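You operate a simulated robot arm through the tools that you are given. There is no shell and no other tool.

The job below is to be done with a simulated two-armed robot. You get a single attempt, and the scene is never put back.

JOB
Stand the black pin in hole 1, slide the small board against it and clamp the board.
Fine: Lock the fence with the yellow knob before you clamp. Blue crank till its mark is green.

Only the result counts: the job must be done as asked and must still hold three seconds after the hand-in. Knocking over, shifting, dropping, spilling or breaking anything else fails it.

ROBOT AND FRAMES
Two 7-joint arms with fingered hands on one trunk that stands fixed in place. Base frame: the origin is at the foot of the trunk, x ahead of it, y to its left, z up; the work surface is at about z = 0.75. Lengths are in m, angles in degrees, forces in N, time in s.
The left shoulder is at [0.021, 0.208, 1.473], the right one opposite. With the tool pointing down near the work surface each hand reaches from about 0.1 to 0.96 m from the base axis, measured 20 degrees to its own side. Payload 5 kg a hand.
Tool frame (each hand has its own): the origin (TCP) lies between the finger pads and is the grasp point; the fingertips stand 0.048 m ahead of it; z points along the fingers, y is the line along which they close. The gripper opens to 0.16 m. The gripper's body begins 0.056 m behind the TCP. The gripper is a hand of 4 fingers: y runs from the thumb to the fingers, the wrist lies at [-0.026, -0.142, -0.252] in the tool frame, and closing takes about 1.5 s.
Orientation is that of the tool frame in the base frame, as a unit quaternion [x, y, z, w]. With the fingers straight down and the wrist toward the robot, the tool's x, y and z point along [0, 1, 0], [1, 0, 0] and [0, 0, -1] of the base frame.

CONTROLS
- The arms move only by the tool send_rows. It takes "left_deltas", "right_deltas" or both (then of equal length, played together; a hand with none holds still); each is a list of rows, each an object (a shift or turn left out is 0, a gripper value left out holds the last) with "gripper": the closure, from 0 (fully open) to 1 (shut); "translation": the shift along the base's x, y, z in cm, a list of three; "angular": the turn, a rotation vector about the base's x, y, z in degrees, a list of three. In form: [{"gripper": gripper, "translation": [dx, dy, dz], "angular": [wx, wy, wz]}, ...]. A call has 1 to 20 rows; each row is the pose to reach, as a shift and turn from the pose commanded when the call began. Rows are played at 5 a second. More than 0.05 m and 8.6 degrees between two rows, or a gripper value outside its range, and nothing of the call is played. Where a pose cannot be reached the arm comes as near as it can. A force on the tool above 90 N (or 10 N above the force at the start of the call, whichever is more), or a blocked arm, ends the call early, and 0.2 s more pass. Each finger travels about 0.108 m/s and halts on what it meets, pressing with about 26 N; the grip force reading is that of the motor and also rises with nothing between the fingers. The clock runs only during rows and for 0.2 s after the last one: add rows that repeat a pose to give the fingers time. It gives the time, the measured TCP pose, the force on the tool (base axes), the opening and the grip force at its end, in the units of the frame above (readings bear some noise), with the torque about the TCP (base axes, N m) and any sound that the robot's microphone picked up.
- Cameras (640 x 400 px; columns grow to the right, rows downward): "scene" is now at [0.0891, -0.0131, 1.669]; the picture's right is [0.00, -1.00, -0.00], its down [-0.61, -0.00, -0.79] and it looks along [0.79, 0.00, -0.61] (base axes); focal length 337 px, centre (320, 200). "left" rides on the left gripper at [-0.087, -0.133, -0.189] in its tool frame; the picture's right is [-0.83, -0.26, 0.49], its down [0.51, -0.71, 0.49] and it looks along [0.22, 0.66, 0.72] (tool axes); focal length 238 px, centre (320, 200). "right" rides on the right gripper at [0.087, -0.133, -0.189] in its tool frame; the picture's right is [-0.83, 0.26, -0.49], its down [-0.51, -0.71, 0.49] and it looks along [-0.22, 0.66, 0.72] (tool axes); focal length 238 px, centre (320, 200). There is no depth. A picture from a camera that has moved, and an enlarged one, comes with that camera's place and axes in the base frame and with its lens. The place of the scene camera against the robot may be out by one fixed shift of up to 0.025 m in any direction.
- snapshot(camera): a new picture of that camera. It takes no simulated time.
- move_column(by): slides the trunk up (or, below 0, down) by that many m; the arms and the scene camera ride with it, the base frame stays. It gives what a move gives, with no picture.
- preshape(shape, hand): the hand has 4 fingers and takes this shape, open, in about a second: jaw (thumb against the fingers, like two jaws); tri (thumb and two fingers); tip (a fingertip pinch); poke (one finger out to press); point (the index stretched); flat (the hand flat); cup (the hand cupped); fist (a fist). The gripper value then closes the fingers along that shape, each until it touches; the sizes above hold for jaw. It gives what a move gives, with no picture.
- head_to(pan, tilt): turns the head with the scene camera to pan (to the left, within 86 degrees either way) and tilt (down, from -29 to 69), counted from straight ahead of the robot. It gives what a move gives.
- close_up(camera, box): a new picture of the part [left, top, right, bottom] of that camera's present view, enlarged. It takes no simulated time.
- sign_off(): hands the job in; it is judged then, once.

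Places have to be worked out from the pictures, the camera data and where the tool is seen. Open the grippers and draw the arms clear of the work before you hand the job in, unless the task says otherwise.

The tools are called after "Call:" as name(argument=value, ...) on one line, values as JSON. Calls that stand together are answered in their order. send_rows: Moves the arms, as the interface text tells. Its arguments: {"type":"object","properties":{"left_deltas":{"type":"array","items":{"type":"object","properties":{"gripper":{"type":"number"},"translation":{"type":"array","items":{"type":"number"}},"angular":{"type":"array","items":{"type":"number"}}}}},"right_deltas":{"type":"array","items":{"type":"object","properties":{"gripper":{"type":"number"},"translation":{"type":"array","items":{"type":"number"}},"angular":{"type":"array","items":{"type":"number"}}}}}},"required":[]} The other tools are called the same way: move_column (by) slides the trunk up or down; preshape (shape, hand) gives the hand a shape; head_to (pan, tilt) turns the head that bears the scene camera; snapshot (camera) takes a picture; close_up (camera, box) takes an enlarged picture of a part of a camera's view; sign_off () hands the job in.

At the start:

```text
t: 0.0
left_tcp_pos: [0.7292, 0.2058, 1.39]
left_tcp_rot: [0.707, 0.707, 0.0, 0.0]
left_contact_force: [0.0, 0.2, -0.1]
left_torque: [-0.01, 0.01, 0.0]
left_opening: 0.1595
left_grasp_force: 0.0
left_shape: jaw
right_tcp_pos: [0.5999, -0.3235, 1.3901]
right_tcp_rot: [0.707, 0.707, 0.0, 0.0]
right_contact_force: [0.9, -0.5, -0.2]
right_torque: [-0.02, 0.01, -0.01]
right_opening: 0.1595
right_grasp_force: 0.1
right_shape: jaw
trunk travel left (down, up): [-0.475, 0.215]
head pan, tilt: [0.1, 37.4]
```

scene: 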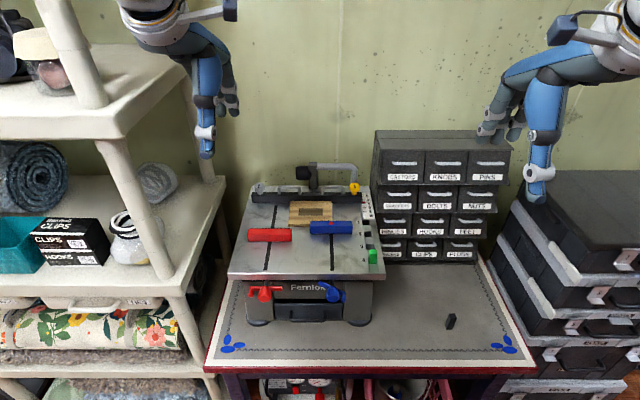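
right: 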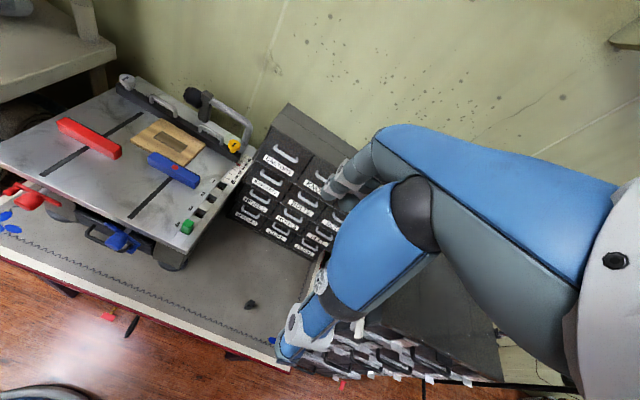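
left: 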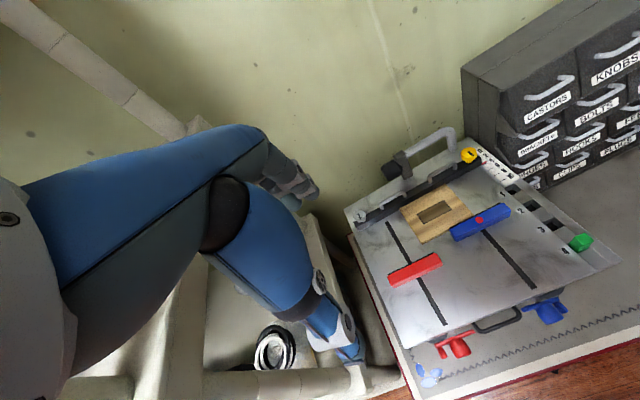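

I start by looking at the work area in enlarged pictures to understand the fixture, before anything moves.

Call:
close_up(camera="scene", box=[220, 150, 400, 262])

Call:
close_up(camera="scene", box=[220, 250, 400, 362])

Call:
close_up(camera="left", box=[340, 120, 640, 308])

Call:
close_up(camera="right", box=[0, 60, 300, 248])

Call:
close_up(camera="scene", box=[400, 280, 520, 355])

```text
3.56 times, centred on (310, 206) of scene
camera zoom: at [0.0891, -0.0131, 1.669], right [0.0, -1.0, 0.0], down [-0.61, 0.0, -0.79], along [0.79, 0.0, -0.61], focal length 1197 px, centre (356, 179)
```

zoom: 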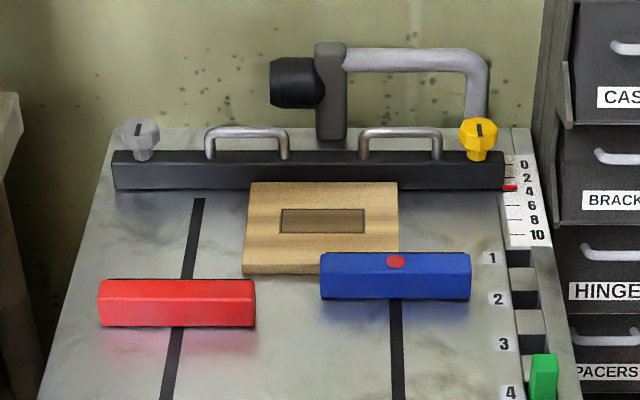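

```text
3.56 times, centred on (310, 306) of scene
camera zoom: at [0.0891, -0.0131, 1.669], right [0.0, -1.0, 0.0], down [-0.61, 0.0, -0.79], along [0.79, 0.0, -0.61], focal length 1197 px, centre (356, -177)
```

zoom: 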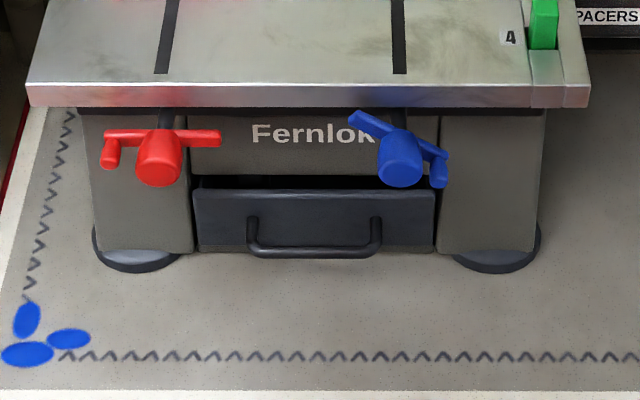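

```text
2.13 times, centred on (490, 214) of left
camera zoom: at [0.5978, 0.1191, 1.5798], right [-0.26, -0.83, -0.49], down [-0.71, 0.51, -0.49], along [0.66, 0.22, -0.72], focal length 507 px, centre (-42, 170)
```

zoom: 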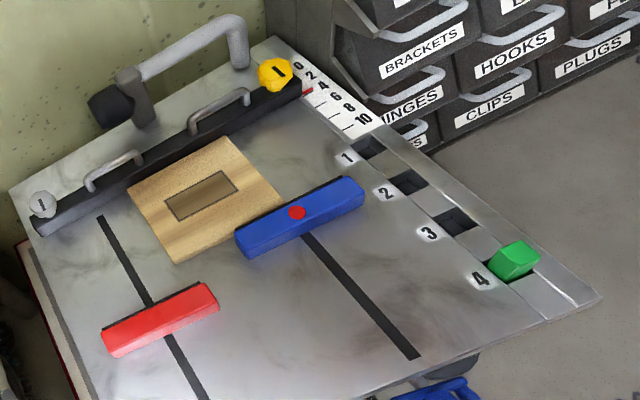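

```text
2.13 times, centred on (150, 154) of right
camera zoom: at [0.4666, -0.2367, 1.5797], right [0.26, -0.83, 0.49], down [-0.71, -0.51, -0.49], along [0.66, -0.22, -0.72], focal length 507 px, centre (682, 298)
```

zoom: 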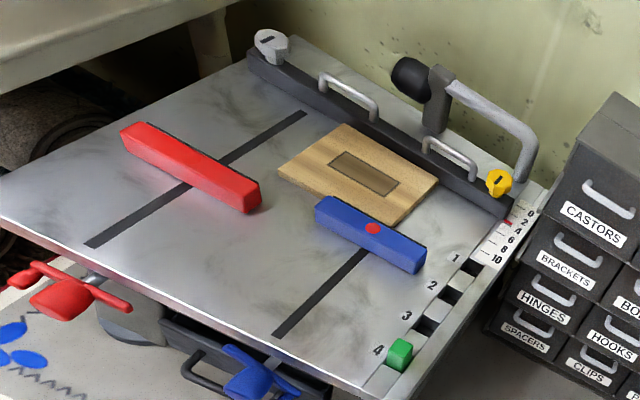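

```text
5.33 times, centred on (460, 318) of scene
camera zoom: at [0.0891, -0.0131, 1.669], right [0.0, -1.0, 0.0], down [-0.61, 0.0, -0.79], along [0.79, 0.0, -0.61], focal length 1796 px, centre (-427, -427)
```

zoom: 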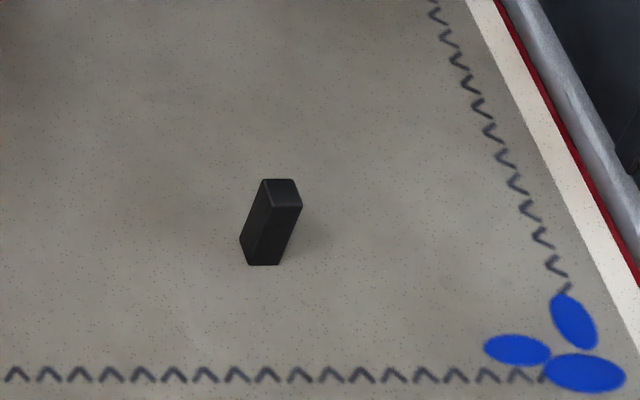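

The scene shows a fixture with its top at about z = 0.99: fence at the back with a yellow knob, board by the fence, blue clamp bar with a red mark, holes 1–4 on the right, and the black pin standing on the bench near (0.65, -0.39). I enlarge the crucial parts further.

Call:
close_up(camera="scene", box=[305, 160, 385, 210])

Call:
close_up(camera="scene", box=[310, 265, 390, 315])

Call:
close_up(camera="scene", box=[340, 200, 420, 250])

Call:
close_up(camera="scene", box=[240, 160, 320, 210])

Call:
close_up(camera="left", box=[430, 130, 590, 230])

Call:
close_up(camera="right", box=[120, 110, 280, 210])

Call:
close_up(camera="right", box=[80, 200, 280, 325])

```text
8.00 times, centred on (345, 185) of scene
camera zoom: at [0.0891, -0.0131, 1.669], right [0.0, -1.0, 0.0], down [-0.61, 0.0, -0.79], along [0.79, 0.0, -0.61], focal length 2694 px, centre (120, 320)
```

zoom: 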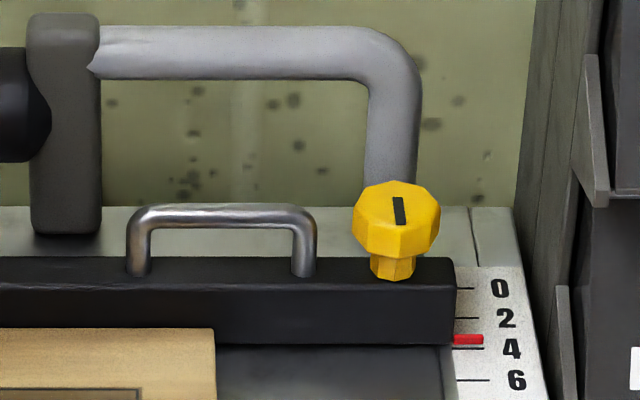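

```text
8.00 times, centred on (350, 290) of scene
camera zoom: at [0.0891, -0.0131, 1.669], right [0.0, -1.0, 0.0], down [-0.61, 0.0, -0.79], along [0.79, 0.0, -0.61], focal length 2694 px, centre (80, -520)
```

zoom: 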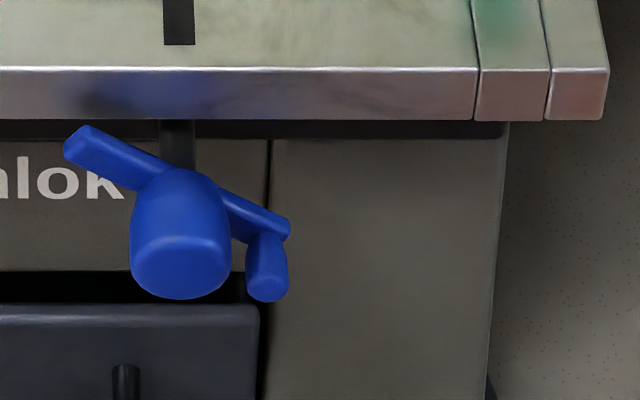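

```text
8.00 times, centred on (380, 225) of scene
camera zoom: at [0.0891, -0.0131, 1.669], right [0.0, -1.0, 0.0], down [-0.61, 0.0, -0.79], along [0.79, 0.0, -0.61], focal length 2694 px, centre (-160, 0)
```

zoom: 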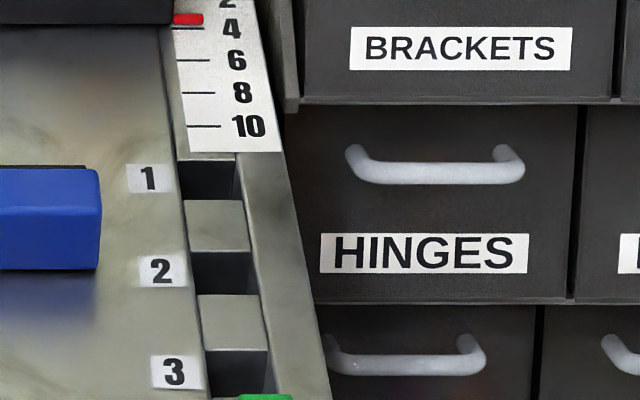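

```text
8.00 times, centred on (280, 185) of scene
camera zoom: at [0.0891, -0.0131, 1.669], right [0.0, -1.0, 0.0], down [-0.61, 0.0, -0.79], along [0.79, 0.0, -0.61], focal length 2694 px, centre (640, 320)
```

zoom: 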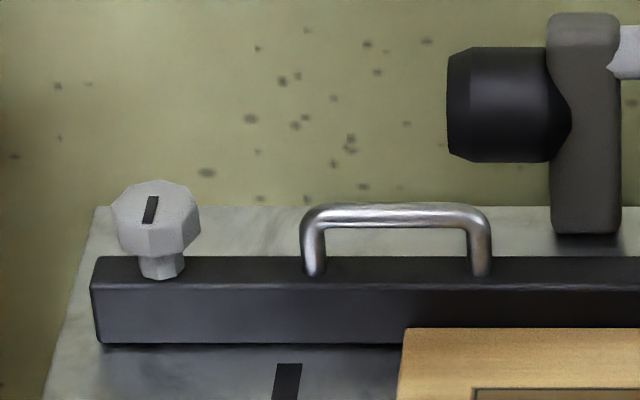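

```text
4.00 times, centred on (510, 180) of left
camera zoom: at [0.5978, 0.1191, 1.5798], right [-0.26, -0.83, -0.49], down [-0.71, 0.51, -0.49], along [0.66, 0.22, -0.72], focal length 953 px, centre (-440, 280)
```

zoom: 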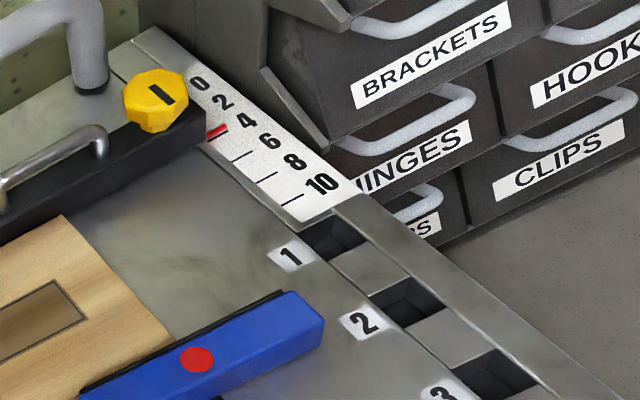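

```text
4.00 times, centred on (200, 160) of right
camera zoom: at [0.4666, -0.2367, 1.5797], right [0.26, -0.83, 0.49], down [-0.71, -0.51, -0.49], along [0.66, -0.22, -0.72], focal length 953 px, centre (800, 360)
```

zoom: 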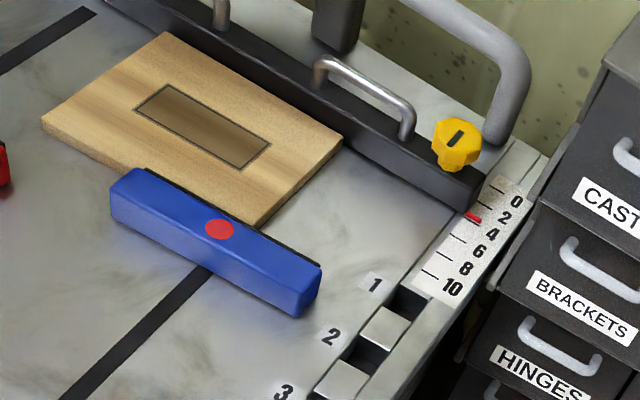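

```text
3.20 times, centred on (180, 262) of right
camera zoom: at [0.4666, -0.2367, 1.5797], right [0.26, -0.83, 0.49], down [-0.71, -0.51, -0.49], along [0.66, -0.22, -0.72], focal length 763 px, centre (768, 0)
```

zoom: 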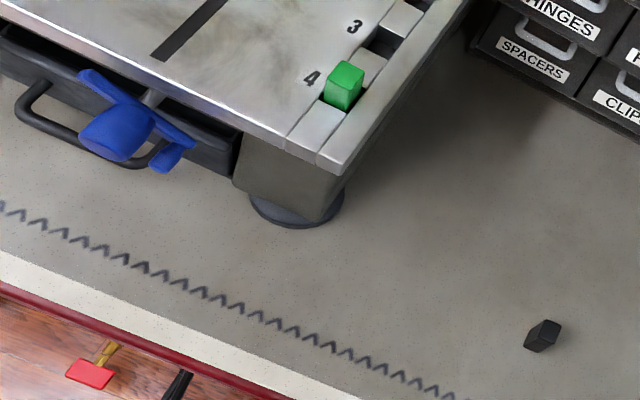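

The pin is a square upright of about 18 mm × 56 mm; hole 1 is around (0.858, -0.137) with the top at z ≈ 0.99. I bring the right hand over the pin at a safe height to see it with the hand camera.

Call:
send_rows(right_deltas=[{"translation": [1, -1, -4]}, {"translation": [2, -2, -8]}, {"translation": [3, -3, -12]}, {"translation": [4, -4, -16]}, {"translation": [5, -5, -20]}, {"translation": [6, -6, -24]}, {"translation": [6.5, -6.7, -28]}, {"translation": [6.5, -6.7, -32]}, {"translation": [6.5, -6.7, -36]}, {"translation": [6.5, -6.7, -38]}, {"translation": [6.5, -6.7, -38]}])

Call:
snapshot(camera="right")

Call:
snapshot(camera="scene")

```text
t: 2.4
left_tcp_pos: [0.7289, 0.2061, 1.3906]
left_tcp_rot: [0.707, 0.708, 0.001, 0.0]
left_contact_force: [-0.5, 0.4, -0.9]
left_torque: [-0.04, -0.02, 0.0]
left_opening: 0.1595
left_grasp_force: 0.0
left_shape: jaw
right_tcp_pos: [0.6658, -0.3887, 1.0094]
right_tcp_rot: [0.707, 0.707, 0.0, 0.0]
right_contact_force: [-0.7, 1.5, 0.2]
right_torque: [-0.02, 0.03, 0.0]
right_opening: 0.1595
right_grasp_force: 0.0
right_shape: jaw
trunk travel left (down, up): [-0.475, 0.215]
head pan, tilt: [0.1, 37.4]
```

```text
taken
camera right: at [0.5329, -0.302, 1.1986], right [0.26, -0.83, 0.49], down [-0.71, -0.51, -0.49], along [0.66, -0.22, -0.72], focal length 238 px, centre (320, 200)
```

right: 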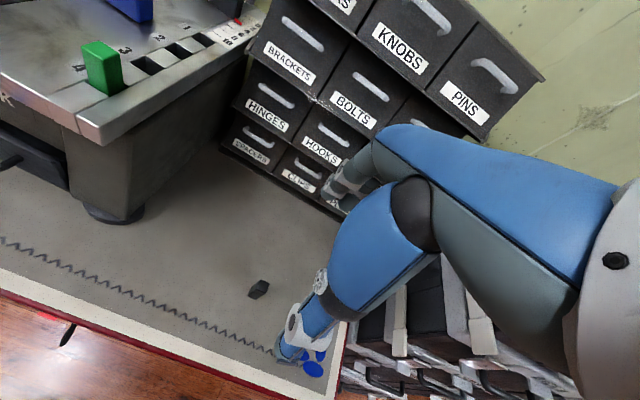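

```text
taken
camera scene: at [0.0888, -0.0128, 1.6691], right [0.0, -1.0, 0.0], down [-0.61, 0.0, -0.79], along [0.79, 0.0, -0.61], focal length 337 px, centre (320, 200)
```

scene: 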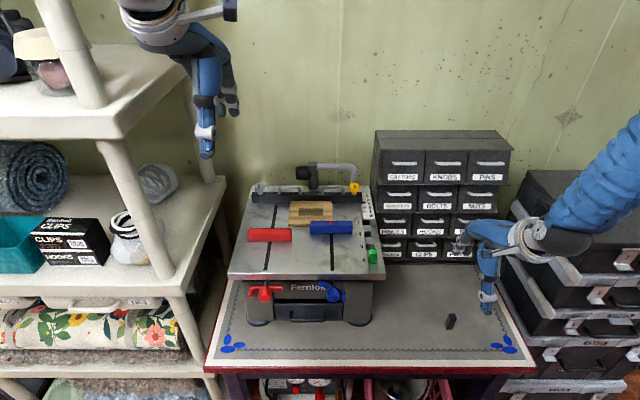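

The pin shows at about (258, 290) in the hand view. I enlarge it for a precise fix.

Call:
close_up(camera="right", box=[200, 250, 320, 325])

Call:
close_up(camera="scene", box=[420, 230, 540, 355])

Call:
close_up(camera="right", box=[40, 0, 280, 150])

```text
5.33 times, centred on (260, 288) of right
camera zoom: at [0.5329, -0.302, 1.1986], right [0.26, -0.83, 0.49], down [-0.71, -0.51, -0.49], along [0.66, -0.22, -0.72], focal length 1271 px, centre (640, -267)
```

zoom: 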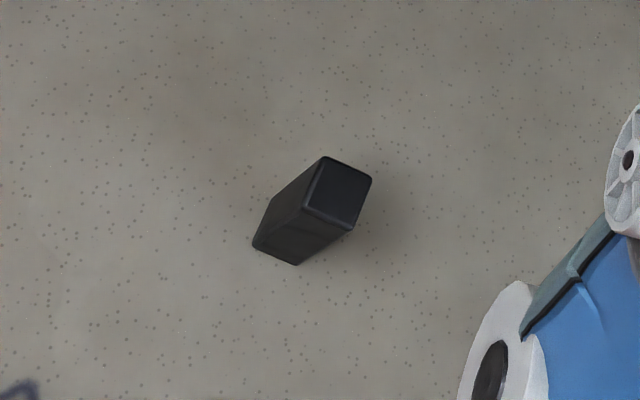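

```text
3.20 times, centred on (480, 292) of scene
camera zoom: at [0.0888, -0.0128, 1.6691], right [0.0, -1.0, 0.0], down [-0.61, 0.0, -0.79], along [0.79, 0.0, -0.61], focal length 1077 px, centre (-192, -96)
```

zoom: 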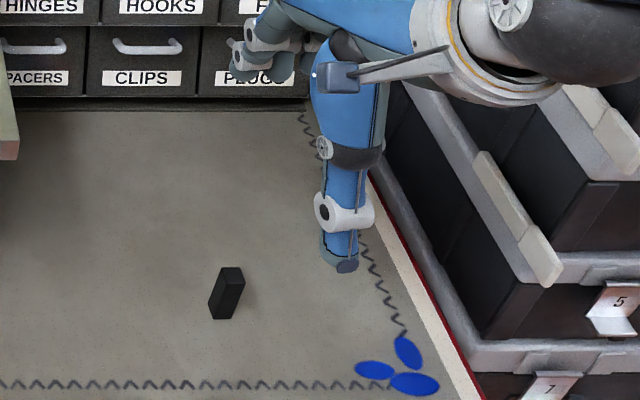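

```text
2.67 times, centred on (160, 75) of right
camera zoom: at [0.5329, -0.302, 1.1986], right [0.26, -0.83, 0.49], down [-0.71, -0.51, -0.49], along [0.66, -0.22, -0.72], focal length 636 px, centre (747, 533)
```

zoom: 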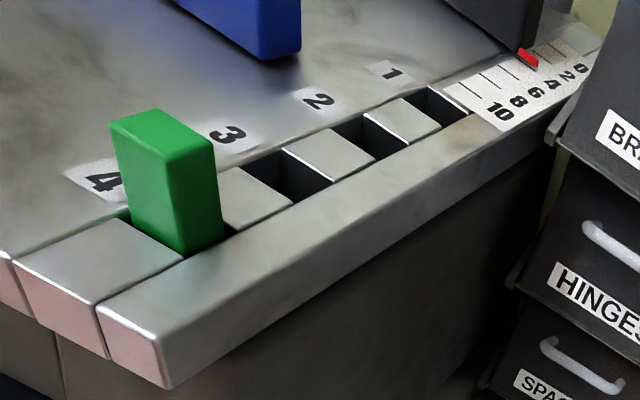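

From the hand view the pin centres at (0.665, -0.382), is about 17 mm square, 57 mm tall and aligned with the base axes. I shift above it, partly close the hand, and check the finger geometry while still high.

Call:
send_rows(right_deltas=[{"translation": [0, 0.6, 0], "gripper": 0.2}, {"translation": [0, 0.6, -3], "gripper": 0.4}, {"translation": [0, 0.6, -6], "gripper": 0.5}, {"translation": [0, 0.6, -8], "gripper": 0.5}, {"translation": [0, 0.6, -8], "gripper": 0.5}, {"translation": [0, 0.6, -8], "gripper": 0.5}])

Call:
snapshot(camera="right")

Call:
close_up(camera="scene", box=[420, 230, 540, 355])

```text
t: 3.8
left_tcp_pos: [0.7289, 0.2064, 1.3899]
left_tcp_rot: [0.707, 0.707, 0.0, 0.0]
left_contact_force: [0.0, 0.4, 0.6]
left_torque: [-0.01, 0.0, 0.01]
left_opening: 0.1598
left_grasp_force: 0.1
left_shape: jaw
right_tcp_pos: [0.666, -0.3833, 0.9294]
right_tcp_rot: [0.706, 0.708, 0.0, 0.0]
right_contact_force: [-0.8, -0.3, -0.3]
right_torque: [0.0, 0.0, 0.0]
right_opening: 0.0806
right_grasp_force: 0.1
right_shape: jaw
trunk travel left (down, up): [-0.475, 0.215]
head pan, tilt: [0.1, 37.4]
```

```text
taken
camera right: at [0.5321, -0.2969, 1.1189], right [0.26, -0.83, 0.49], down [-0.71, -0.51, -0.49], along [0.66, -0.22, -0.72], focal length 238 px, centre (320, 200)
```

right: 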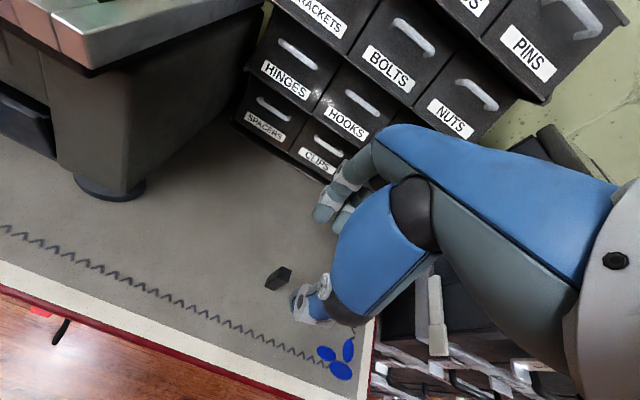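

```text
3.20 times, centred on (480, 292) of scene
camera zoom: at [0.0891, -0.013, 1.6691], right [0.0, -1.0, 0.0], down [-0.61, 0.0, -0.79], along [0.79, 0.0, -0.61], focal length 1077 px, centre (-192, -96)
```

zoom: 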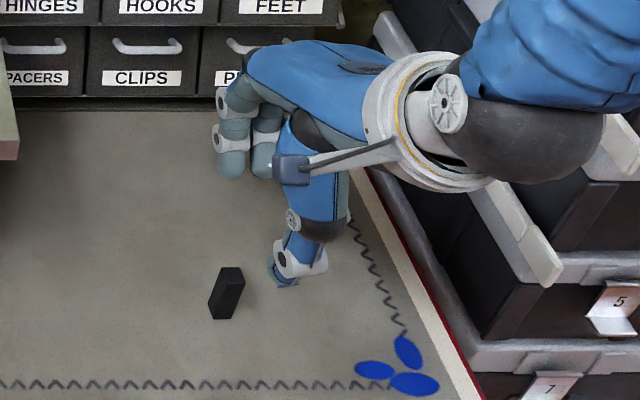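

The thumb tip lies on the tool's centre line and the opening is 0.08. I descend to just above the pin's top and check alignment.

Call:
send_rows(right_deltas=[{"translation": [0, 0.1, -3]}, {"translation": [0, 0.1, -6]}, {"translation": [0, 0.1, -6]}])

Call:
close_up(camera="right", box=[220, 180, 420, 305])

Call:
close_up(camera="scene", box=[420, 270, 500, 345])

```text
t: 4.6
left_tcp_pos: [0.7291, 0.2066, 1.3907]
left_tcp_rot: [0.707, 0.707, 0.0, 0.0]
left_contact_force: [-0.7, 0.6, -0.1]
left_torque: [-0.04, -0.05, 0.01]
left_opening: 0.1594
left_grasp_force: 0.1
left_shape: jaw
right_tcp_pos: [0.6632, -0.3839, 0.8698]
right_tcp_rot: [0.707, 0.707, 0.0, -0.001]
right_contact_force: [0.0, 0.2, 1.0]
right_torque: [0.02, 0.0, 0.0]
right_opening: 0.0804
right_grasp_force: 0.0
right_shape: jaw
trunk travel left (down, up): [-0.475, 0.215]
head pan, tilt: [0.1, 37.4]
```

```text
3.20 times, centred on (320, 242) of right
camera zoom: at [0.5307, -0.2966, 1.0595], right [0.26, -0.83, 0.49], down [-0.71, -0.51, -0.49], along [0.66, -0.22, -0.72], focal length 763 px, centre (320, 64)
```

zoom: 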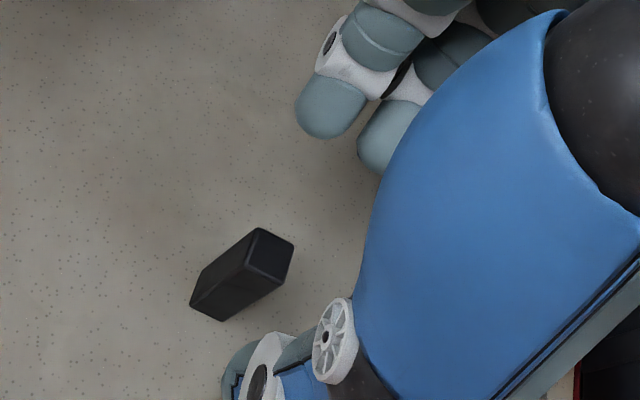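

```text
5.33 times, centred on (460, 308) of scene
camera zoom: at [0.0885, -0.0126, 1.6691], right [0.0, -1.0, 0.0], down [-0.61, 0.0, -0.79], along [0.79, 0.0, -0.61], focal length 1796 px, centre (-427, -373)
```

zoom: 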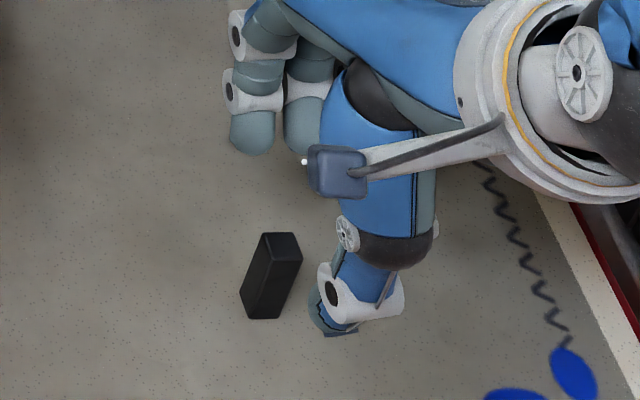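

The pin top lies within 2 mm of the tool axis. I lower so that only the upper 25 mm of the pin will be gripped, then close.

Call:
send_rows(right_deltas=[{"translation": [0, 0.15, -2]}, {"translation": [0, 0.15, -3.8]}, {"translation": [0, 0.15, -3.8], "gripper": 0.7}, {"translation": [0, 0.15, -3.8], "gripper": 0.8}, {"translation": [0, 0.15, -3.8], "gripper": 0.9}, {"translation": [0, 0.15, -3.8], "gripper": 1.0}, {"translation": [0, 0.15, -3.8], "gripper": 1.0}, {"translation": [0, 0.15, -3.8], "gripper": 1.0}, {"translation": [0, 0.15, -3.8], "gripper": 1.0}])

Call:
close_up(camera="right", box=[220, 180, 420, 305])

Call:
close_up(camera="scene", box=[420, 270, 500, 345])

```text
t: 6.6
left_tcp_pos: [0.7299, 0.206, 1.3899]
left_tcp_rot: [0.707, 0.707, 0.0, -0.001]
left_contact_force: [0.4, 0.2, 0.5]
left_torque: [-0.01, 0.03, 0.0]
left_opening: 0.1596
left_grasp_force: 0.0
left_shape: jaw
right_tcp_pos: [0.6647, -0.3831, 0.8328]
right_tcp_rot: [0.707, 0.707, 0.001, 0.0]
right_contact_force: [0.1, -0.8, 1.2]
right_torque: [0.05, 0.01, 0.01]
right_opening: 0.0043
right_grasp_force: 25.7
right_shape: jaw
trunk travel left (down, up): [-0.475, 0.215]
head pan, tilt: [0.1, 37.4]
```

```text
3.20 times, centred on (320, 242) of right
camera zoom: at [0.5312, -0.2953, 1.0219], right [0.26, -0.83, 0.49], down [-0.71, -0.51, -0.49], along [0.66, -0.22, -0.72], focal length 763 px, centre (320, 64)
```

zoom: 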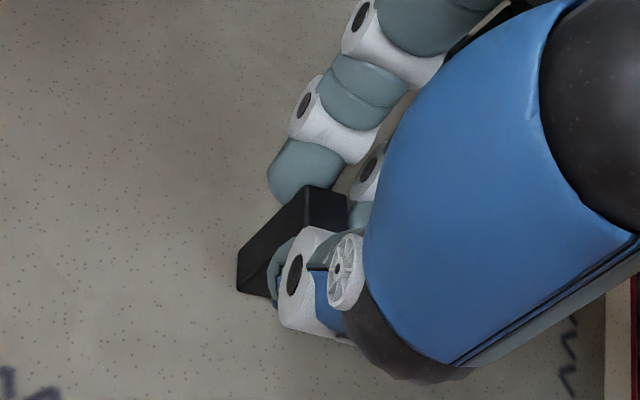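

```text
5.33 times, centred on (460, 308) of scene
camera zoom: at [0.0892, -0.0131, 1.669], right [0.0, -1.0, 0.0], down [-0.61, 0.0, -0.79], along [0.79, 0.0, -0.61], focal length 1796 px, centre (-427, -373)
```

zoom: 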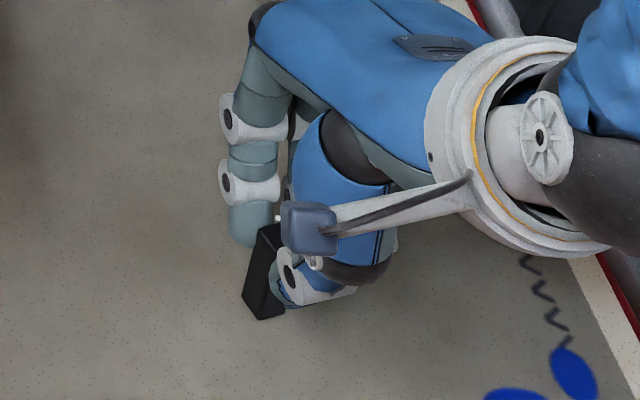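

The grip force is 26 N but the opening reads only 4 mm, so other fingers may have closed beside the pin. I look closer before lifting.

Call:
close_up(camera="right", box=[280, 220, 360, 280])

Call:
close_up(camera="scene", box=[440, 295, 490, 335])

Call:
snapshot(camera="left")

```text
6.67 times, centred on (320, 250) of right
camera zoom: at [0.5312, -0.2953, 1.0219], right [0.26, -0.83, 0.49], down [-0.71, -0.51, -0.49], along [0.66, -0.22, -0.72], focal length 1589 px, centre (320, -133)
```

zoom: 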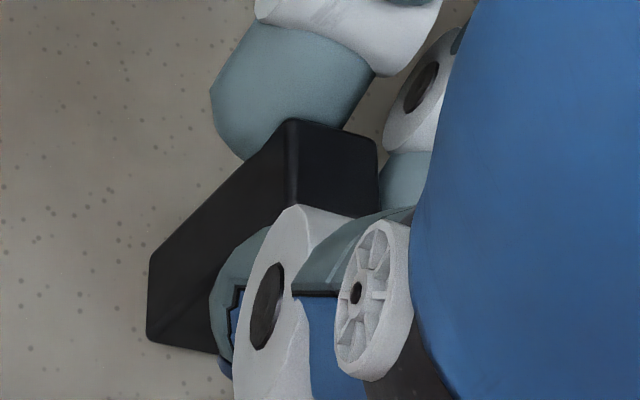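

```text
10.00 times, centred on (465, 315) of scene
camera zoom: at [0.0892, -0.0131, 1.669], right [0.0, -1.0, 0.0], down [-0.61, 0.0, -0.79], along [0.79, 0.0, -0.61], focal length 3367 px, centre (-1130, -950)
```

zoom: 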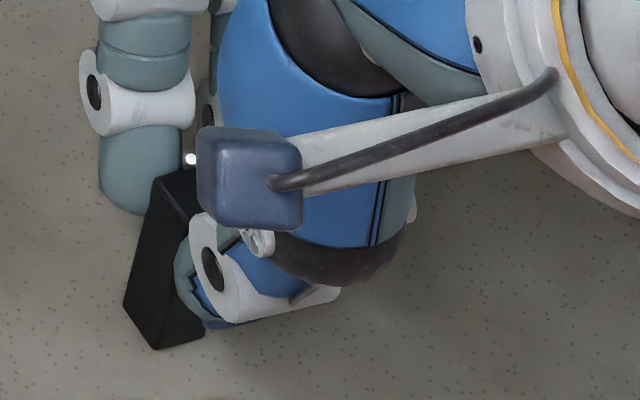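

```text
taken
camera left: at [0.598, 0.119, 1.5797], right [-0.26, -0.83, -0.49], down [-0.71, 0.51, -0.49], along [0.66, 0.22, -0.72], focal length 238 px, centre (320, 200)
```

left: 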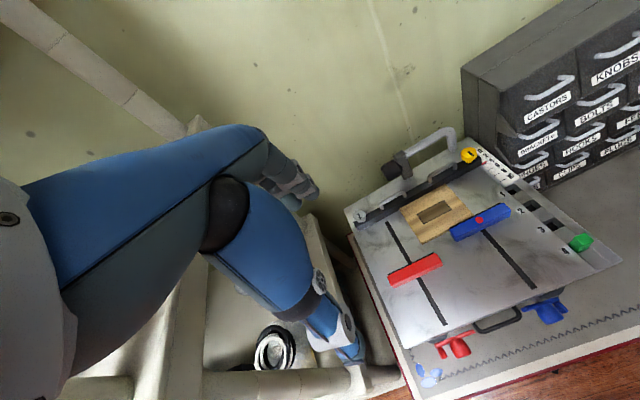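

The pin yawed about 17° counter-clockwise in the jaw grip because the thumb opposes the gap between index and middle finger. I release it, rise clear, and try the fingertip-pinch shape for a squarer grip.

Call:
send_rows(right_deltas=[{"gripper": 0.9}, {"gripper": 0.8}, {"gripper": 0.7}, {"gripper": 0.55}, {"gripper": 0.5}, {"gripper": 0.5, "translation": [0, 0, 2]}, {"gripper": 0.5, "translation": [0, 0, 5]}, {"gripper": 0.5, "translation": [0, 0, 9]}, {"gripper": 0.5, "translation": [0, 0, 9]}])

Call:
preshape(hand="right", shape="tip")

Call:
close_up(camera="right", box=[220, 160, 420, 310])

Call:
close_up(camera="scene", box=[420, 260, 510, 345])

```text
t: 8.6
left_tcp_pos: [0.7303, 0.2058, 1.3893]
left_tcp_rot: [0.707, 0.708, 0.0, 0.0]
left_contact_force: [0.4, 0.2, -0.6]
left_torque: [0.01, 0.06, 0.01]
left_opening: 0.1597
left_grasp_force: 0.1
left_shape: jaw
right_tcp_pos: [0.664, -0.3817, 0.9213]
right_tcp_rot: [0.707, 0.707, -0.001, 0.0]
right_contact_force: [0.1, 0.4, 0.4]
right_torque: [0.01, 0.03, 0.02]
right_opening: 0.0797
right_grasp_force: 0.1
right_shape: jaw
trunk travel left (down, up): [-0.475, 0.215]
head pan, tilt: [0.1, 37.4]
```

```text
t: 9.5
left_tcp_pos: [0.7297, 0.2076, 1.3899]
left_tcp_rot: [0.707, 0.707, 0.0, 0.0]
left_contact_force: [0.0, -0.7, 0.3]
left_torque: [0.02, 0.0, 0.0]
left_opening: 0.1594
left_grasp_force: 0.0
left_shape: jaw
right_tcp_pos: [0.6635, -0.3825, 0.9202]
right_tcp_rot: [0.707, 0.707, 0.0, 0.0]
right_contact_force: [-0.8, -0.2, 0.1]
right_torque: [-0.01, -0.01, -0.02]
right_opening: 0.1596
right_grasp_force: 0.1
right_shape: tip
trunk travel left (down, up): [-0.475, 0.215]
head pan, tilt: [0.1, 37.4]
```

```text
2.67 times, centred on (320, 235) of right
camera zoom: at [0.5306, -0.2944, 1.1107], right [0.26, -0.83, 0.49], down [-0.71, -0.51, -0.49], along [0.66, -0.22, -0.72], focal length 636 px, centre (320, 107)
```

zoom: 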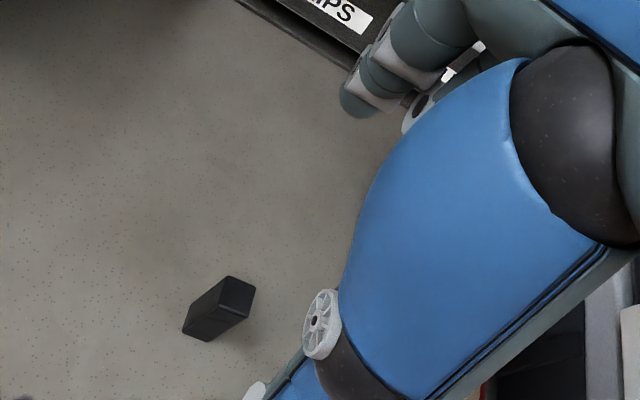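

```text
4.71 times, centred on (465, 302) of scene
camera zoom: at [0.0891, -0.0131, 1.669], right [0.0, -1.0, 0.0], down [-0.61, 0.0, -0.79], along [0.79, 0.0, -0.61], focal length 1584 px, centre (-362, -282)
```

zoom: 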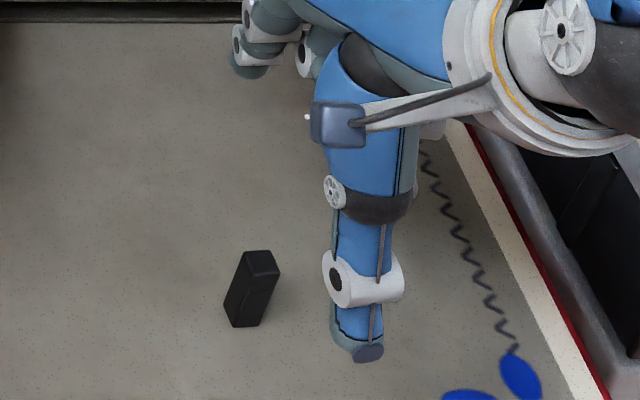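

The pin still stands. I close the pinch partly in the air, well above the pin, to see where thumb and index meet.

Call:
send_rows(right_deltas=[{"gripper": 0.3}, {"gripper": 0.5}, {"gripper": 0.7}, {"gripper": 0.75}, {"gripper": 0.75}, {"gripper": 0.75}])

Call:
close_up(camera="right", box=[240, 200, 400, 320])

Call:
close_up(camera="scene", box=[420, 260, 510, 345])

Call:
close_up(camera="right", box=[270, 250, 320, 290])

```text
t: 10.9
left_tcp_pos: [0.7305, 0.2065, 1.3907]
left_tcp_rot: [0.706, 0.708, 0.0, 0.0]
left_contact_force: [0.4, -0.1, 0.2]
left_torque: [-0.01, 0.06, -0.01]
left_opening: 0.1597
left_grasp_force: 0.0
left_shape: jaw
right_tcp_pos: [0.663, -0.3809, 0.9205]
right_tcp_rot: [0.707, 0.707, 0.0, 0.0]
right_contact_force: [1.1, 0.7, 0.5]
right_torque: [0.0, 0.04, -0.03]
right_opening: 0.0407
right_grasp_force: 0.0
right_shape: tip
trunk travel left (down, up): [-0.475, 0.215]
head pan, tilt: [0.1, 37.4]
```

```text
3.33 times, centred on (320, 260) of right
camera zoom: at [0.5307, -0.2944, 1.1106], right [0.26, -0.83, 0.49], down [-0.71, -0.51, -0.49], along [0.66, -0.22, -0.72], focal length 794 px, centre (320, 0)
```

zoom: 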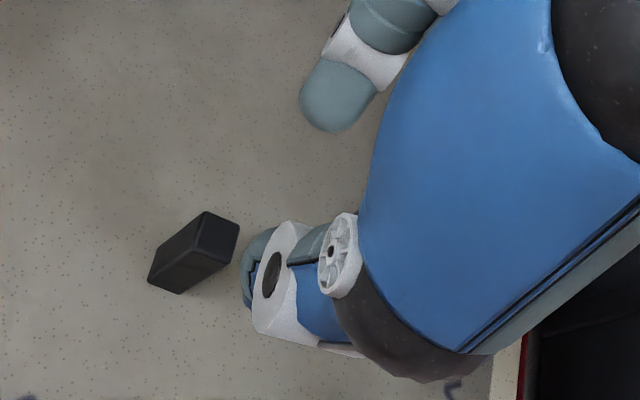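

```text
4.71 times, centred on (465, 302) of scene
camera zoom: at [0.0892, -0.0131, 1.669], right [0.0, -1.0, 0.0], down [-0.61, 0.0, -0.79], along [0.79, 0.0, -0.61], focal length 1584 px, centre (-362, -282)
```

zoom: 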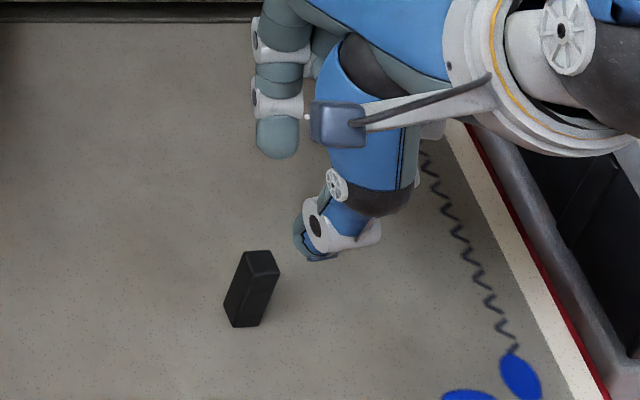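

```text
10.00 times, centred on (295, 270) of right
camera zoom: at [0.5307, -0.2944, 1.1106], right [0.26, -0.83, 0.49], down [-0.71, -0.51, -0.49], along [0.66, -0.22, -0.72], focal length 2384 px, centre (570, -500)
```

zoom: 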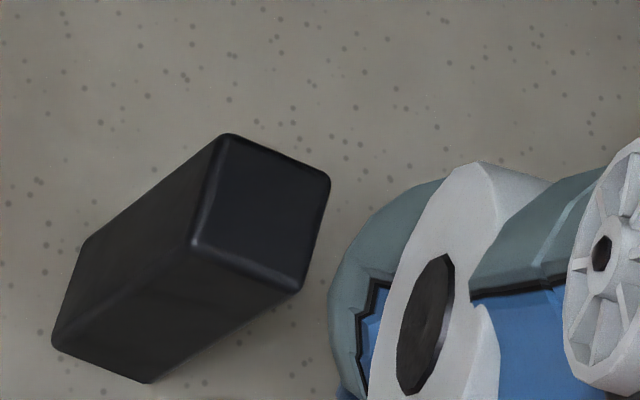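

In the pinch shape thumb and index both lie on the tool axis. The pin now centres at (0.666, -0.381), yawed about +5°, so I match that yaw, descend and pinch it.

Call:
send_rows(right_deltas=[{"translation": [0.1, 0.1, -2.5], "angular": [0, 0, 3], "gripper": 0.68}, {"translation": [0.1, 0.1, -5], "angular": [0, 0, 5.5], "gripper": 0.68}, {"translation": [0.1, 0.1, -7], "angular": [0, 0, 5.5], "gripper": 0.68}, {"translation": [0.1, 0.1, -8.9], "angular": [0, 0, 5.5], "gripper": 0.68}, {"translation": [0.1, 0.1, -8.9], "angular": [0, 0, 5.5], "gripper": 0.75}, {"translation": [0.1, 0.1, -8.9], "angular": [0, 0, 5.5], "gripper": 0.82}, {"translation": [0.1, 0.1, -8.9], "angular": [0, 0, 5.5], "gripper": 0.9}, {"translation": [0.1, 0.1, -8.9], "angular": [0, 0, 5.5], "gripper": 0.95}, {"translation": [0.1, 0.1, -8.9], "angular": [0, 0, 5.5], "gripper": 1.0}, {"translation": [0.1, 0.1, -8.9], "angular": [0, 0, 5.5], "gripper": 1.0}, {"translation": [0.1, 0.1, -8.9], "angular": [0, 0, 5.5], "gripper": 1.0}])

Call:
close_up(camera="right", box=[280, 220, 360, 280])

Call:
close_up(camera="scene", box=[440, 295, 490, 335])

```text
t: 13.3
left_tcp_pos: [0.73, 0.2071, 1.3913]
left_tcp_rot: [0.708, 0.707, 0.0, 0.0]
left_contact_force: [0.0, 0.0, 0.4]
left_torque: [-0.01, 0.0, -0.03]
left_opening: 0.1596
left_grasp_force: 0.1
left_shape: jaw
right_tcp_pos: [0.6649, -0.3811, 0.8319]
right_tcp_rot: [0.672, 0.74, 0.0, 0.0]
right_contact_force: [-0.1, 0.1, 0.4]
right_torque: [0.04, 0.02, -0.02]
right_opening: 0.0132
right_grasp_force: 26.3
right_shape: tip
trunk travel left (down, up): [-0.475, 0.215]
head pan, tilt: [0.1, 37.4]
```

```text
6.67 times, centred on (320, 250) of right
camera zoom: at [0.5239, -0.3076, 1.0222], right [0.34, -0.81, 0.49], down [-0.66, -0.57, -0.49], along [0.67, -0.15, -0.72], focal length 1589 px, centre (320, -133)
```

zoom: 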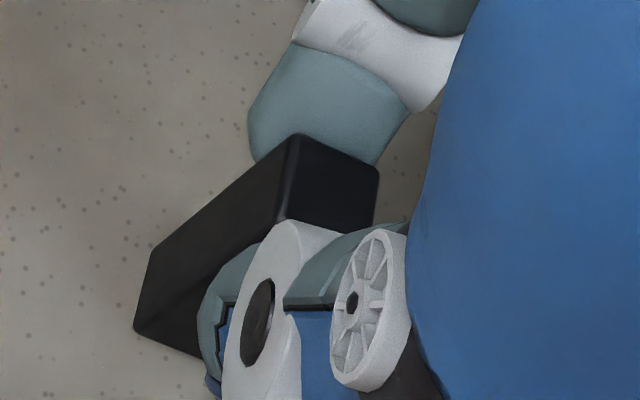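

```text
10.00 times, centred on (465, 315) of scene
camera zoom: at [0.0893, -0.0132, 1.669], right [0.0, -1.0, 0.0], down [-0.61, 0.0, -0.79], along [0.79, 0.0, -0.61], focal length 3367 px, centre (-1130, -950)
```

zoom: 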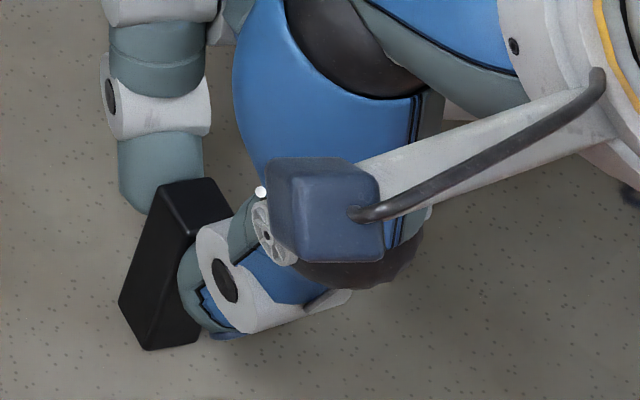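

The pin is held upright, pinched between thumb and index, yawed roughly +8° relative to the hand. I lift it slightly to test the grip, then up above the fixture's height.

Call:
send_rows(right_deltas=[{"translation": [0, 0, 1]}, {"translation": [0, 0, 3]}, {"translation": [0, 0, 6]}, {"translation": [0, 0, 10]}, {"translation": [0, 0, 14]}, {"translation": [0, 0, 18]}, {"translation": [0, 0, 22], "angular": [0, 0, -3]}, {"translation": [0, 0, 26], "angular": [0, 0, -6]}, {"translation": [0, 0, 30], "angular": [0, 0, -9]}, {"translation": [0, 0, 34], "angular": [0, 0, -13]}, {"translation": [0, 0, 34], "angular": [0, 0, -13]}])

Call:
snapshot(camera="right")

Call:
snapshot(camera="scene")

Call:
close_up(camera="right", box=[280, 220, 360, 280])

```text
t: 15.7
left_tcp_pos: [0.731, 0.2048, 1.3894]
left_tcp_rot: [0.707, 0.707, 0.0, -0.001]
left_contact_force: [0.4, -0.1, 1.1]
left_torque: [0.05, 0.03, -0.05]
left_opening: 0.1596
left_grasp_force: 0.0
left_shape: jaw
right_tcp_pos: [0.6658, -0.382, 1.1739]
right_tcp_rot: [0.752, 0.659, 0.0, -0.001]
right_contact_force: [0.2, -0.6, -0.4]
right_torque: [0.09, 0.08, 0.04]
right_opening: 0.013
right_grasp_force: 25.7
right_shape: tip
trunk travel left (down, up): [-0.475, 0.215]
head pan, tilt: [0.1, 37.4]
```

```text
taken
camera right: at [0.5455, -0.2786, 1.3631], right [0.15, -0.86, 0.49], down [-0.77, -0.41, -0.49], along [0.62, -0.3, -0.72], focal length 238 px, centre (320, 200)
```

right: 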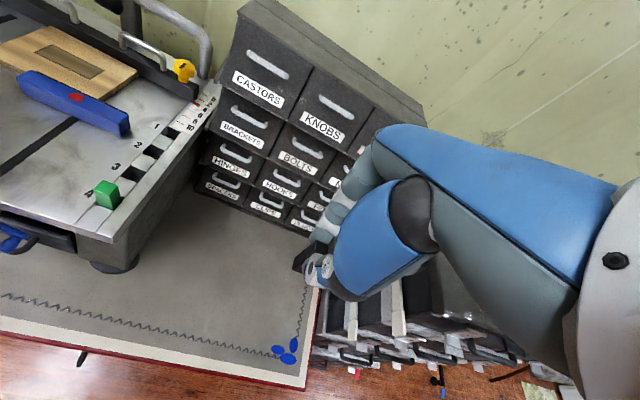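

```text
taken
camera scene: at [0.0903, -0.0144, 1.6689], right [0.0, -1.0, 0.0], down [-0.61, 0.0, -0.79], along [0.79, 0.0, -0.61], focal length 337 px, centre (320, 200)
```

scene: 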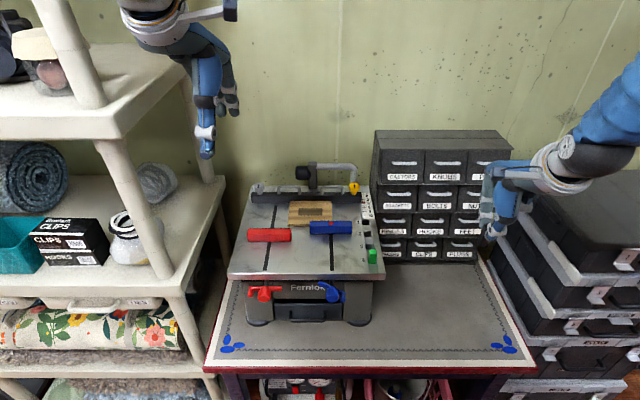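

```text
6.67 times, centred on (320, 250) of right
camera zoom: at [0.5455, -0.2786, 1.3631], right [0.15, -0.86, 0.49], down [-0.77, -0.41, -0.49], along [0.62, -0.3, -0.72], focal length 1589 px, centre (320, -133)
```

zoom: 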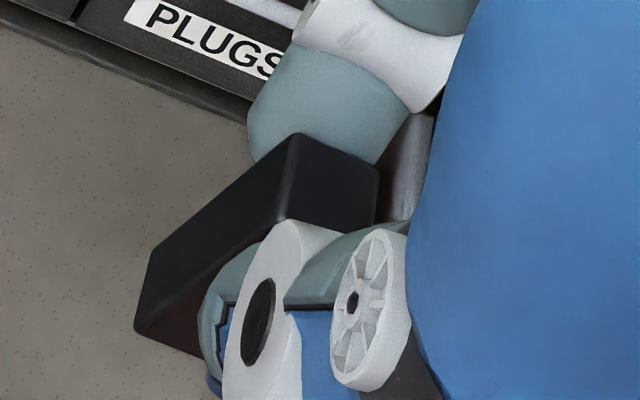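

The pin moved with the hand without slipping. From this better view I enlarge the holes to locate hole 1.

Call:
close_up(camera="right", box=[80, 60, 240, 220])

Call:
close_up(camera="right", box=[130, 90, 210, 150])

```text
2.50 times, centred on (160, 140) of right
camera zoom: at [0.5455, -0.2786, 1.3631], right [0.15, -0.86, 0.49], down [-0.77, -0.41, -0.49], along [0.62, -0.3, -0.72], focal length 596 px, centre (720, 350)
```

zoom: 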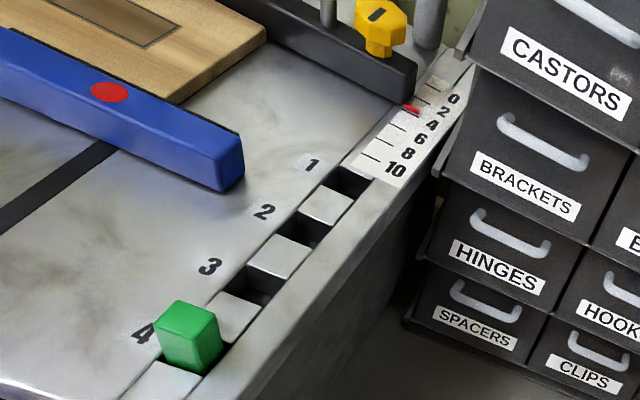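

```text
6.67 times, centred on (170, 120) of right
camera zoom: at [0.5455, -0.2786, 1.3631], right [0.15, -0.86, 0.49], down [-0.77, -0.41, -0.49], along [0.62, -0.3, -0.72], focal length 1589 px, centre (1320, 733)
```

zoom: 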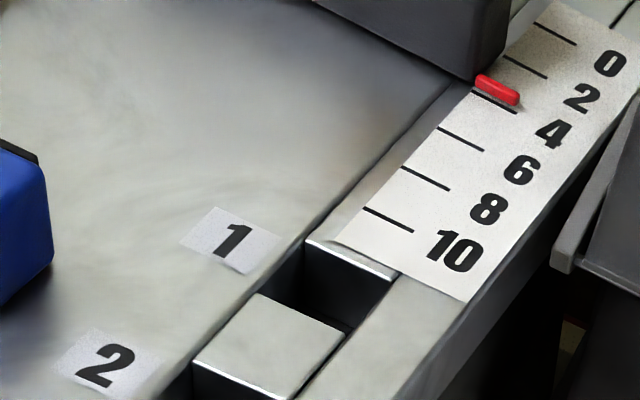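

I work out hole 1 as a 22–24 mm square opening centred near (0.859, -0.133), top at z ≈ 0.99. I carry the pin high over to it.

Call:
send_rows(right_deltas=[{"translation": [2, 2.5, 0]}, {"translation": [4.4, 5.5, 0]}, {"translation": [6.8, 8.8, 0]}, {"translation": [9.2, 12, 0]}, {"translation": [11.6, 15, 0]}, {"translation": [14, 18, 0]}, {"translation": [16.4, 21, 0]}, {"translation": [18.4, 23.6, 0]}, {"translation": [19.3, 24.8, 0]}, {"translation": [19.3, 24.8, 0]}])

Call:
snapshot(camera="right")

Call:
snapshot(camera="scene")

Call:
snapshot(camera="left")

```text
t: 17.9
left_tcp_pos: [0.7296, 0.2057, 1.3897]
left_tcp_rot: [0.708, 0.706, 0.0, 0.0]
left_contact_force: [-0.9, -0.4, 0.1]
left_torque: [0.01, 0.01, 0.02]
left_opening: 0.1599
left_grasp_force: 0.1
left_shape: jaw
right_tcp_pos: [0.8592, -0.1328, 1.173]
right_tcp_rot: [0.752, 0.659, 0.0, 0.0]
right_contact_force: [0.0, 0.5, 0.2]
right_torque: [-0.01, 0.03, 0.0]
right_opening: 0.0127
right_grasp_force: 26.1
right_shape: tip
trunk travel left (down, up): [-0.475, 0.215]
head pan, tilt: [0.1, 37.4]
```

```text
taken
camera right: at [0.7381, -0.03, 1.3627], right [0.15, -0.86, 0.49], down [-0.77, -0.41, -0.49], along [0.62, -0.3, -0.72], focal length 238 px, centre (320, 200)
```

right: 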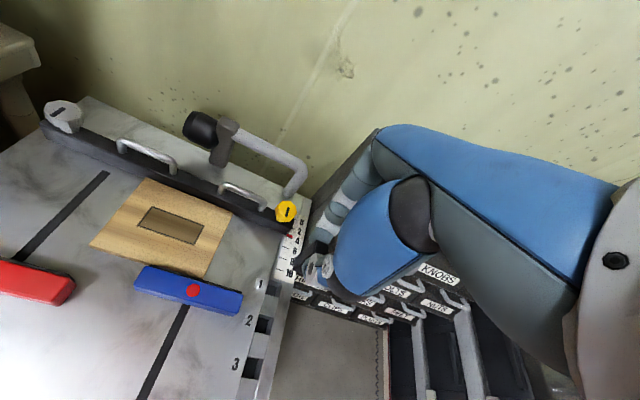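

```text
taken
camera scene: at [0.0892, -0.0132, 1.669], right [0.0, -1.0, 0.0], down [-0.61, 0.0, -0.79], along [0.79, 0.0, -0.61], focal length 337 px, centre (320, 200)
```

scene: 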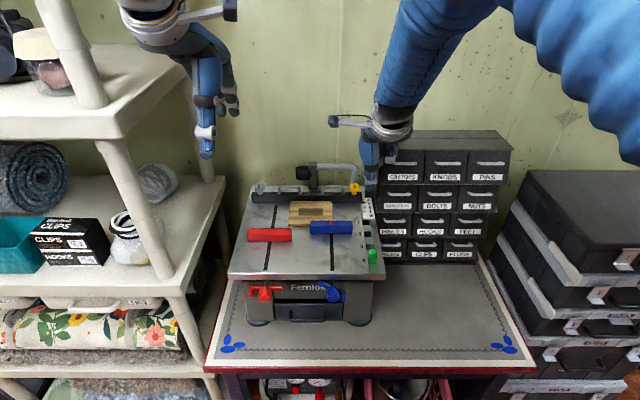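

```text
taken
camera left: at [0.598, 0.119, 1.5797], right [-0.26, -0.83, -0.49], down [-0.71, 0.51, -0.49], along [0.66, 0.22, -0.72], focal length 238 px, centre (320, 200)
```

left: 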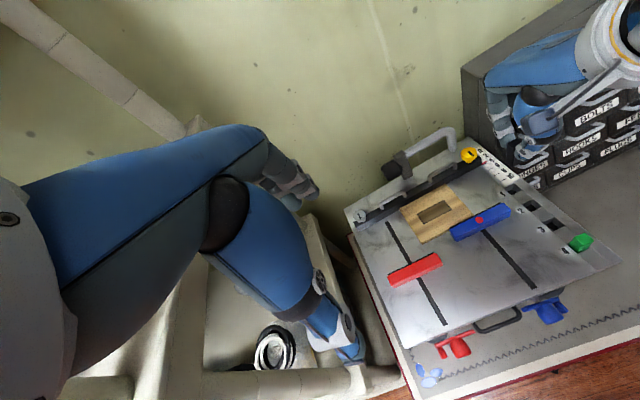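

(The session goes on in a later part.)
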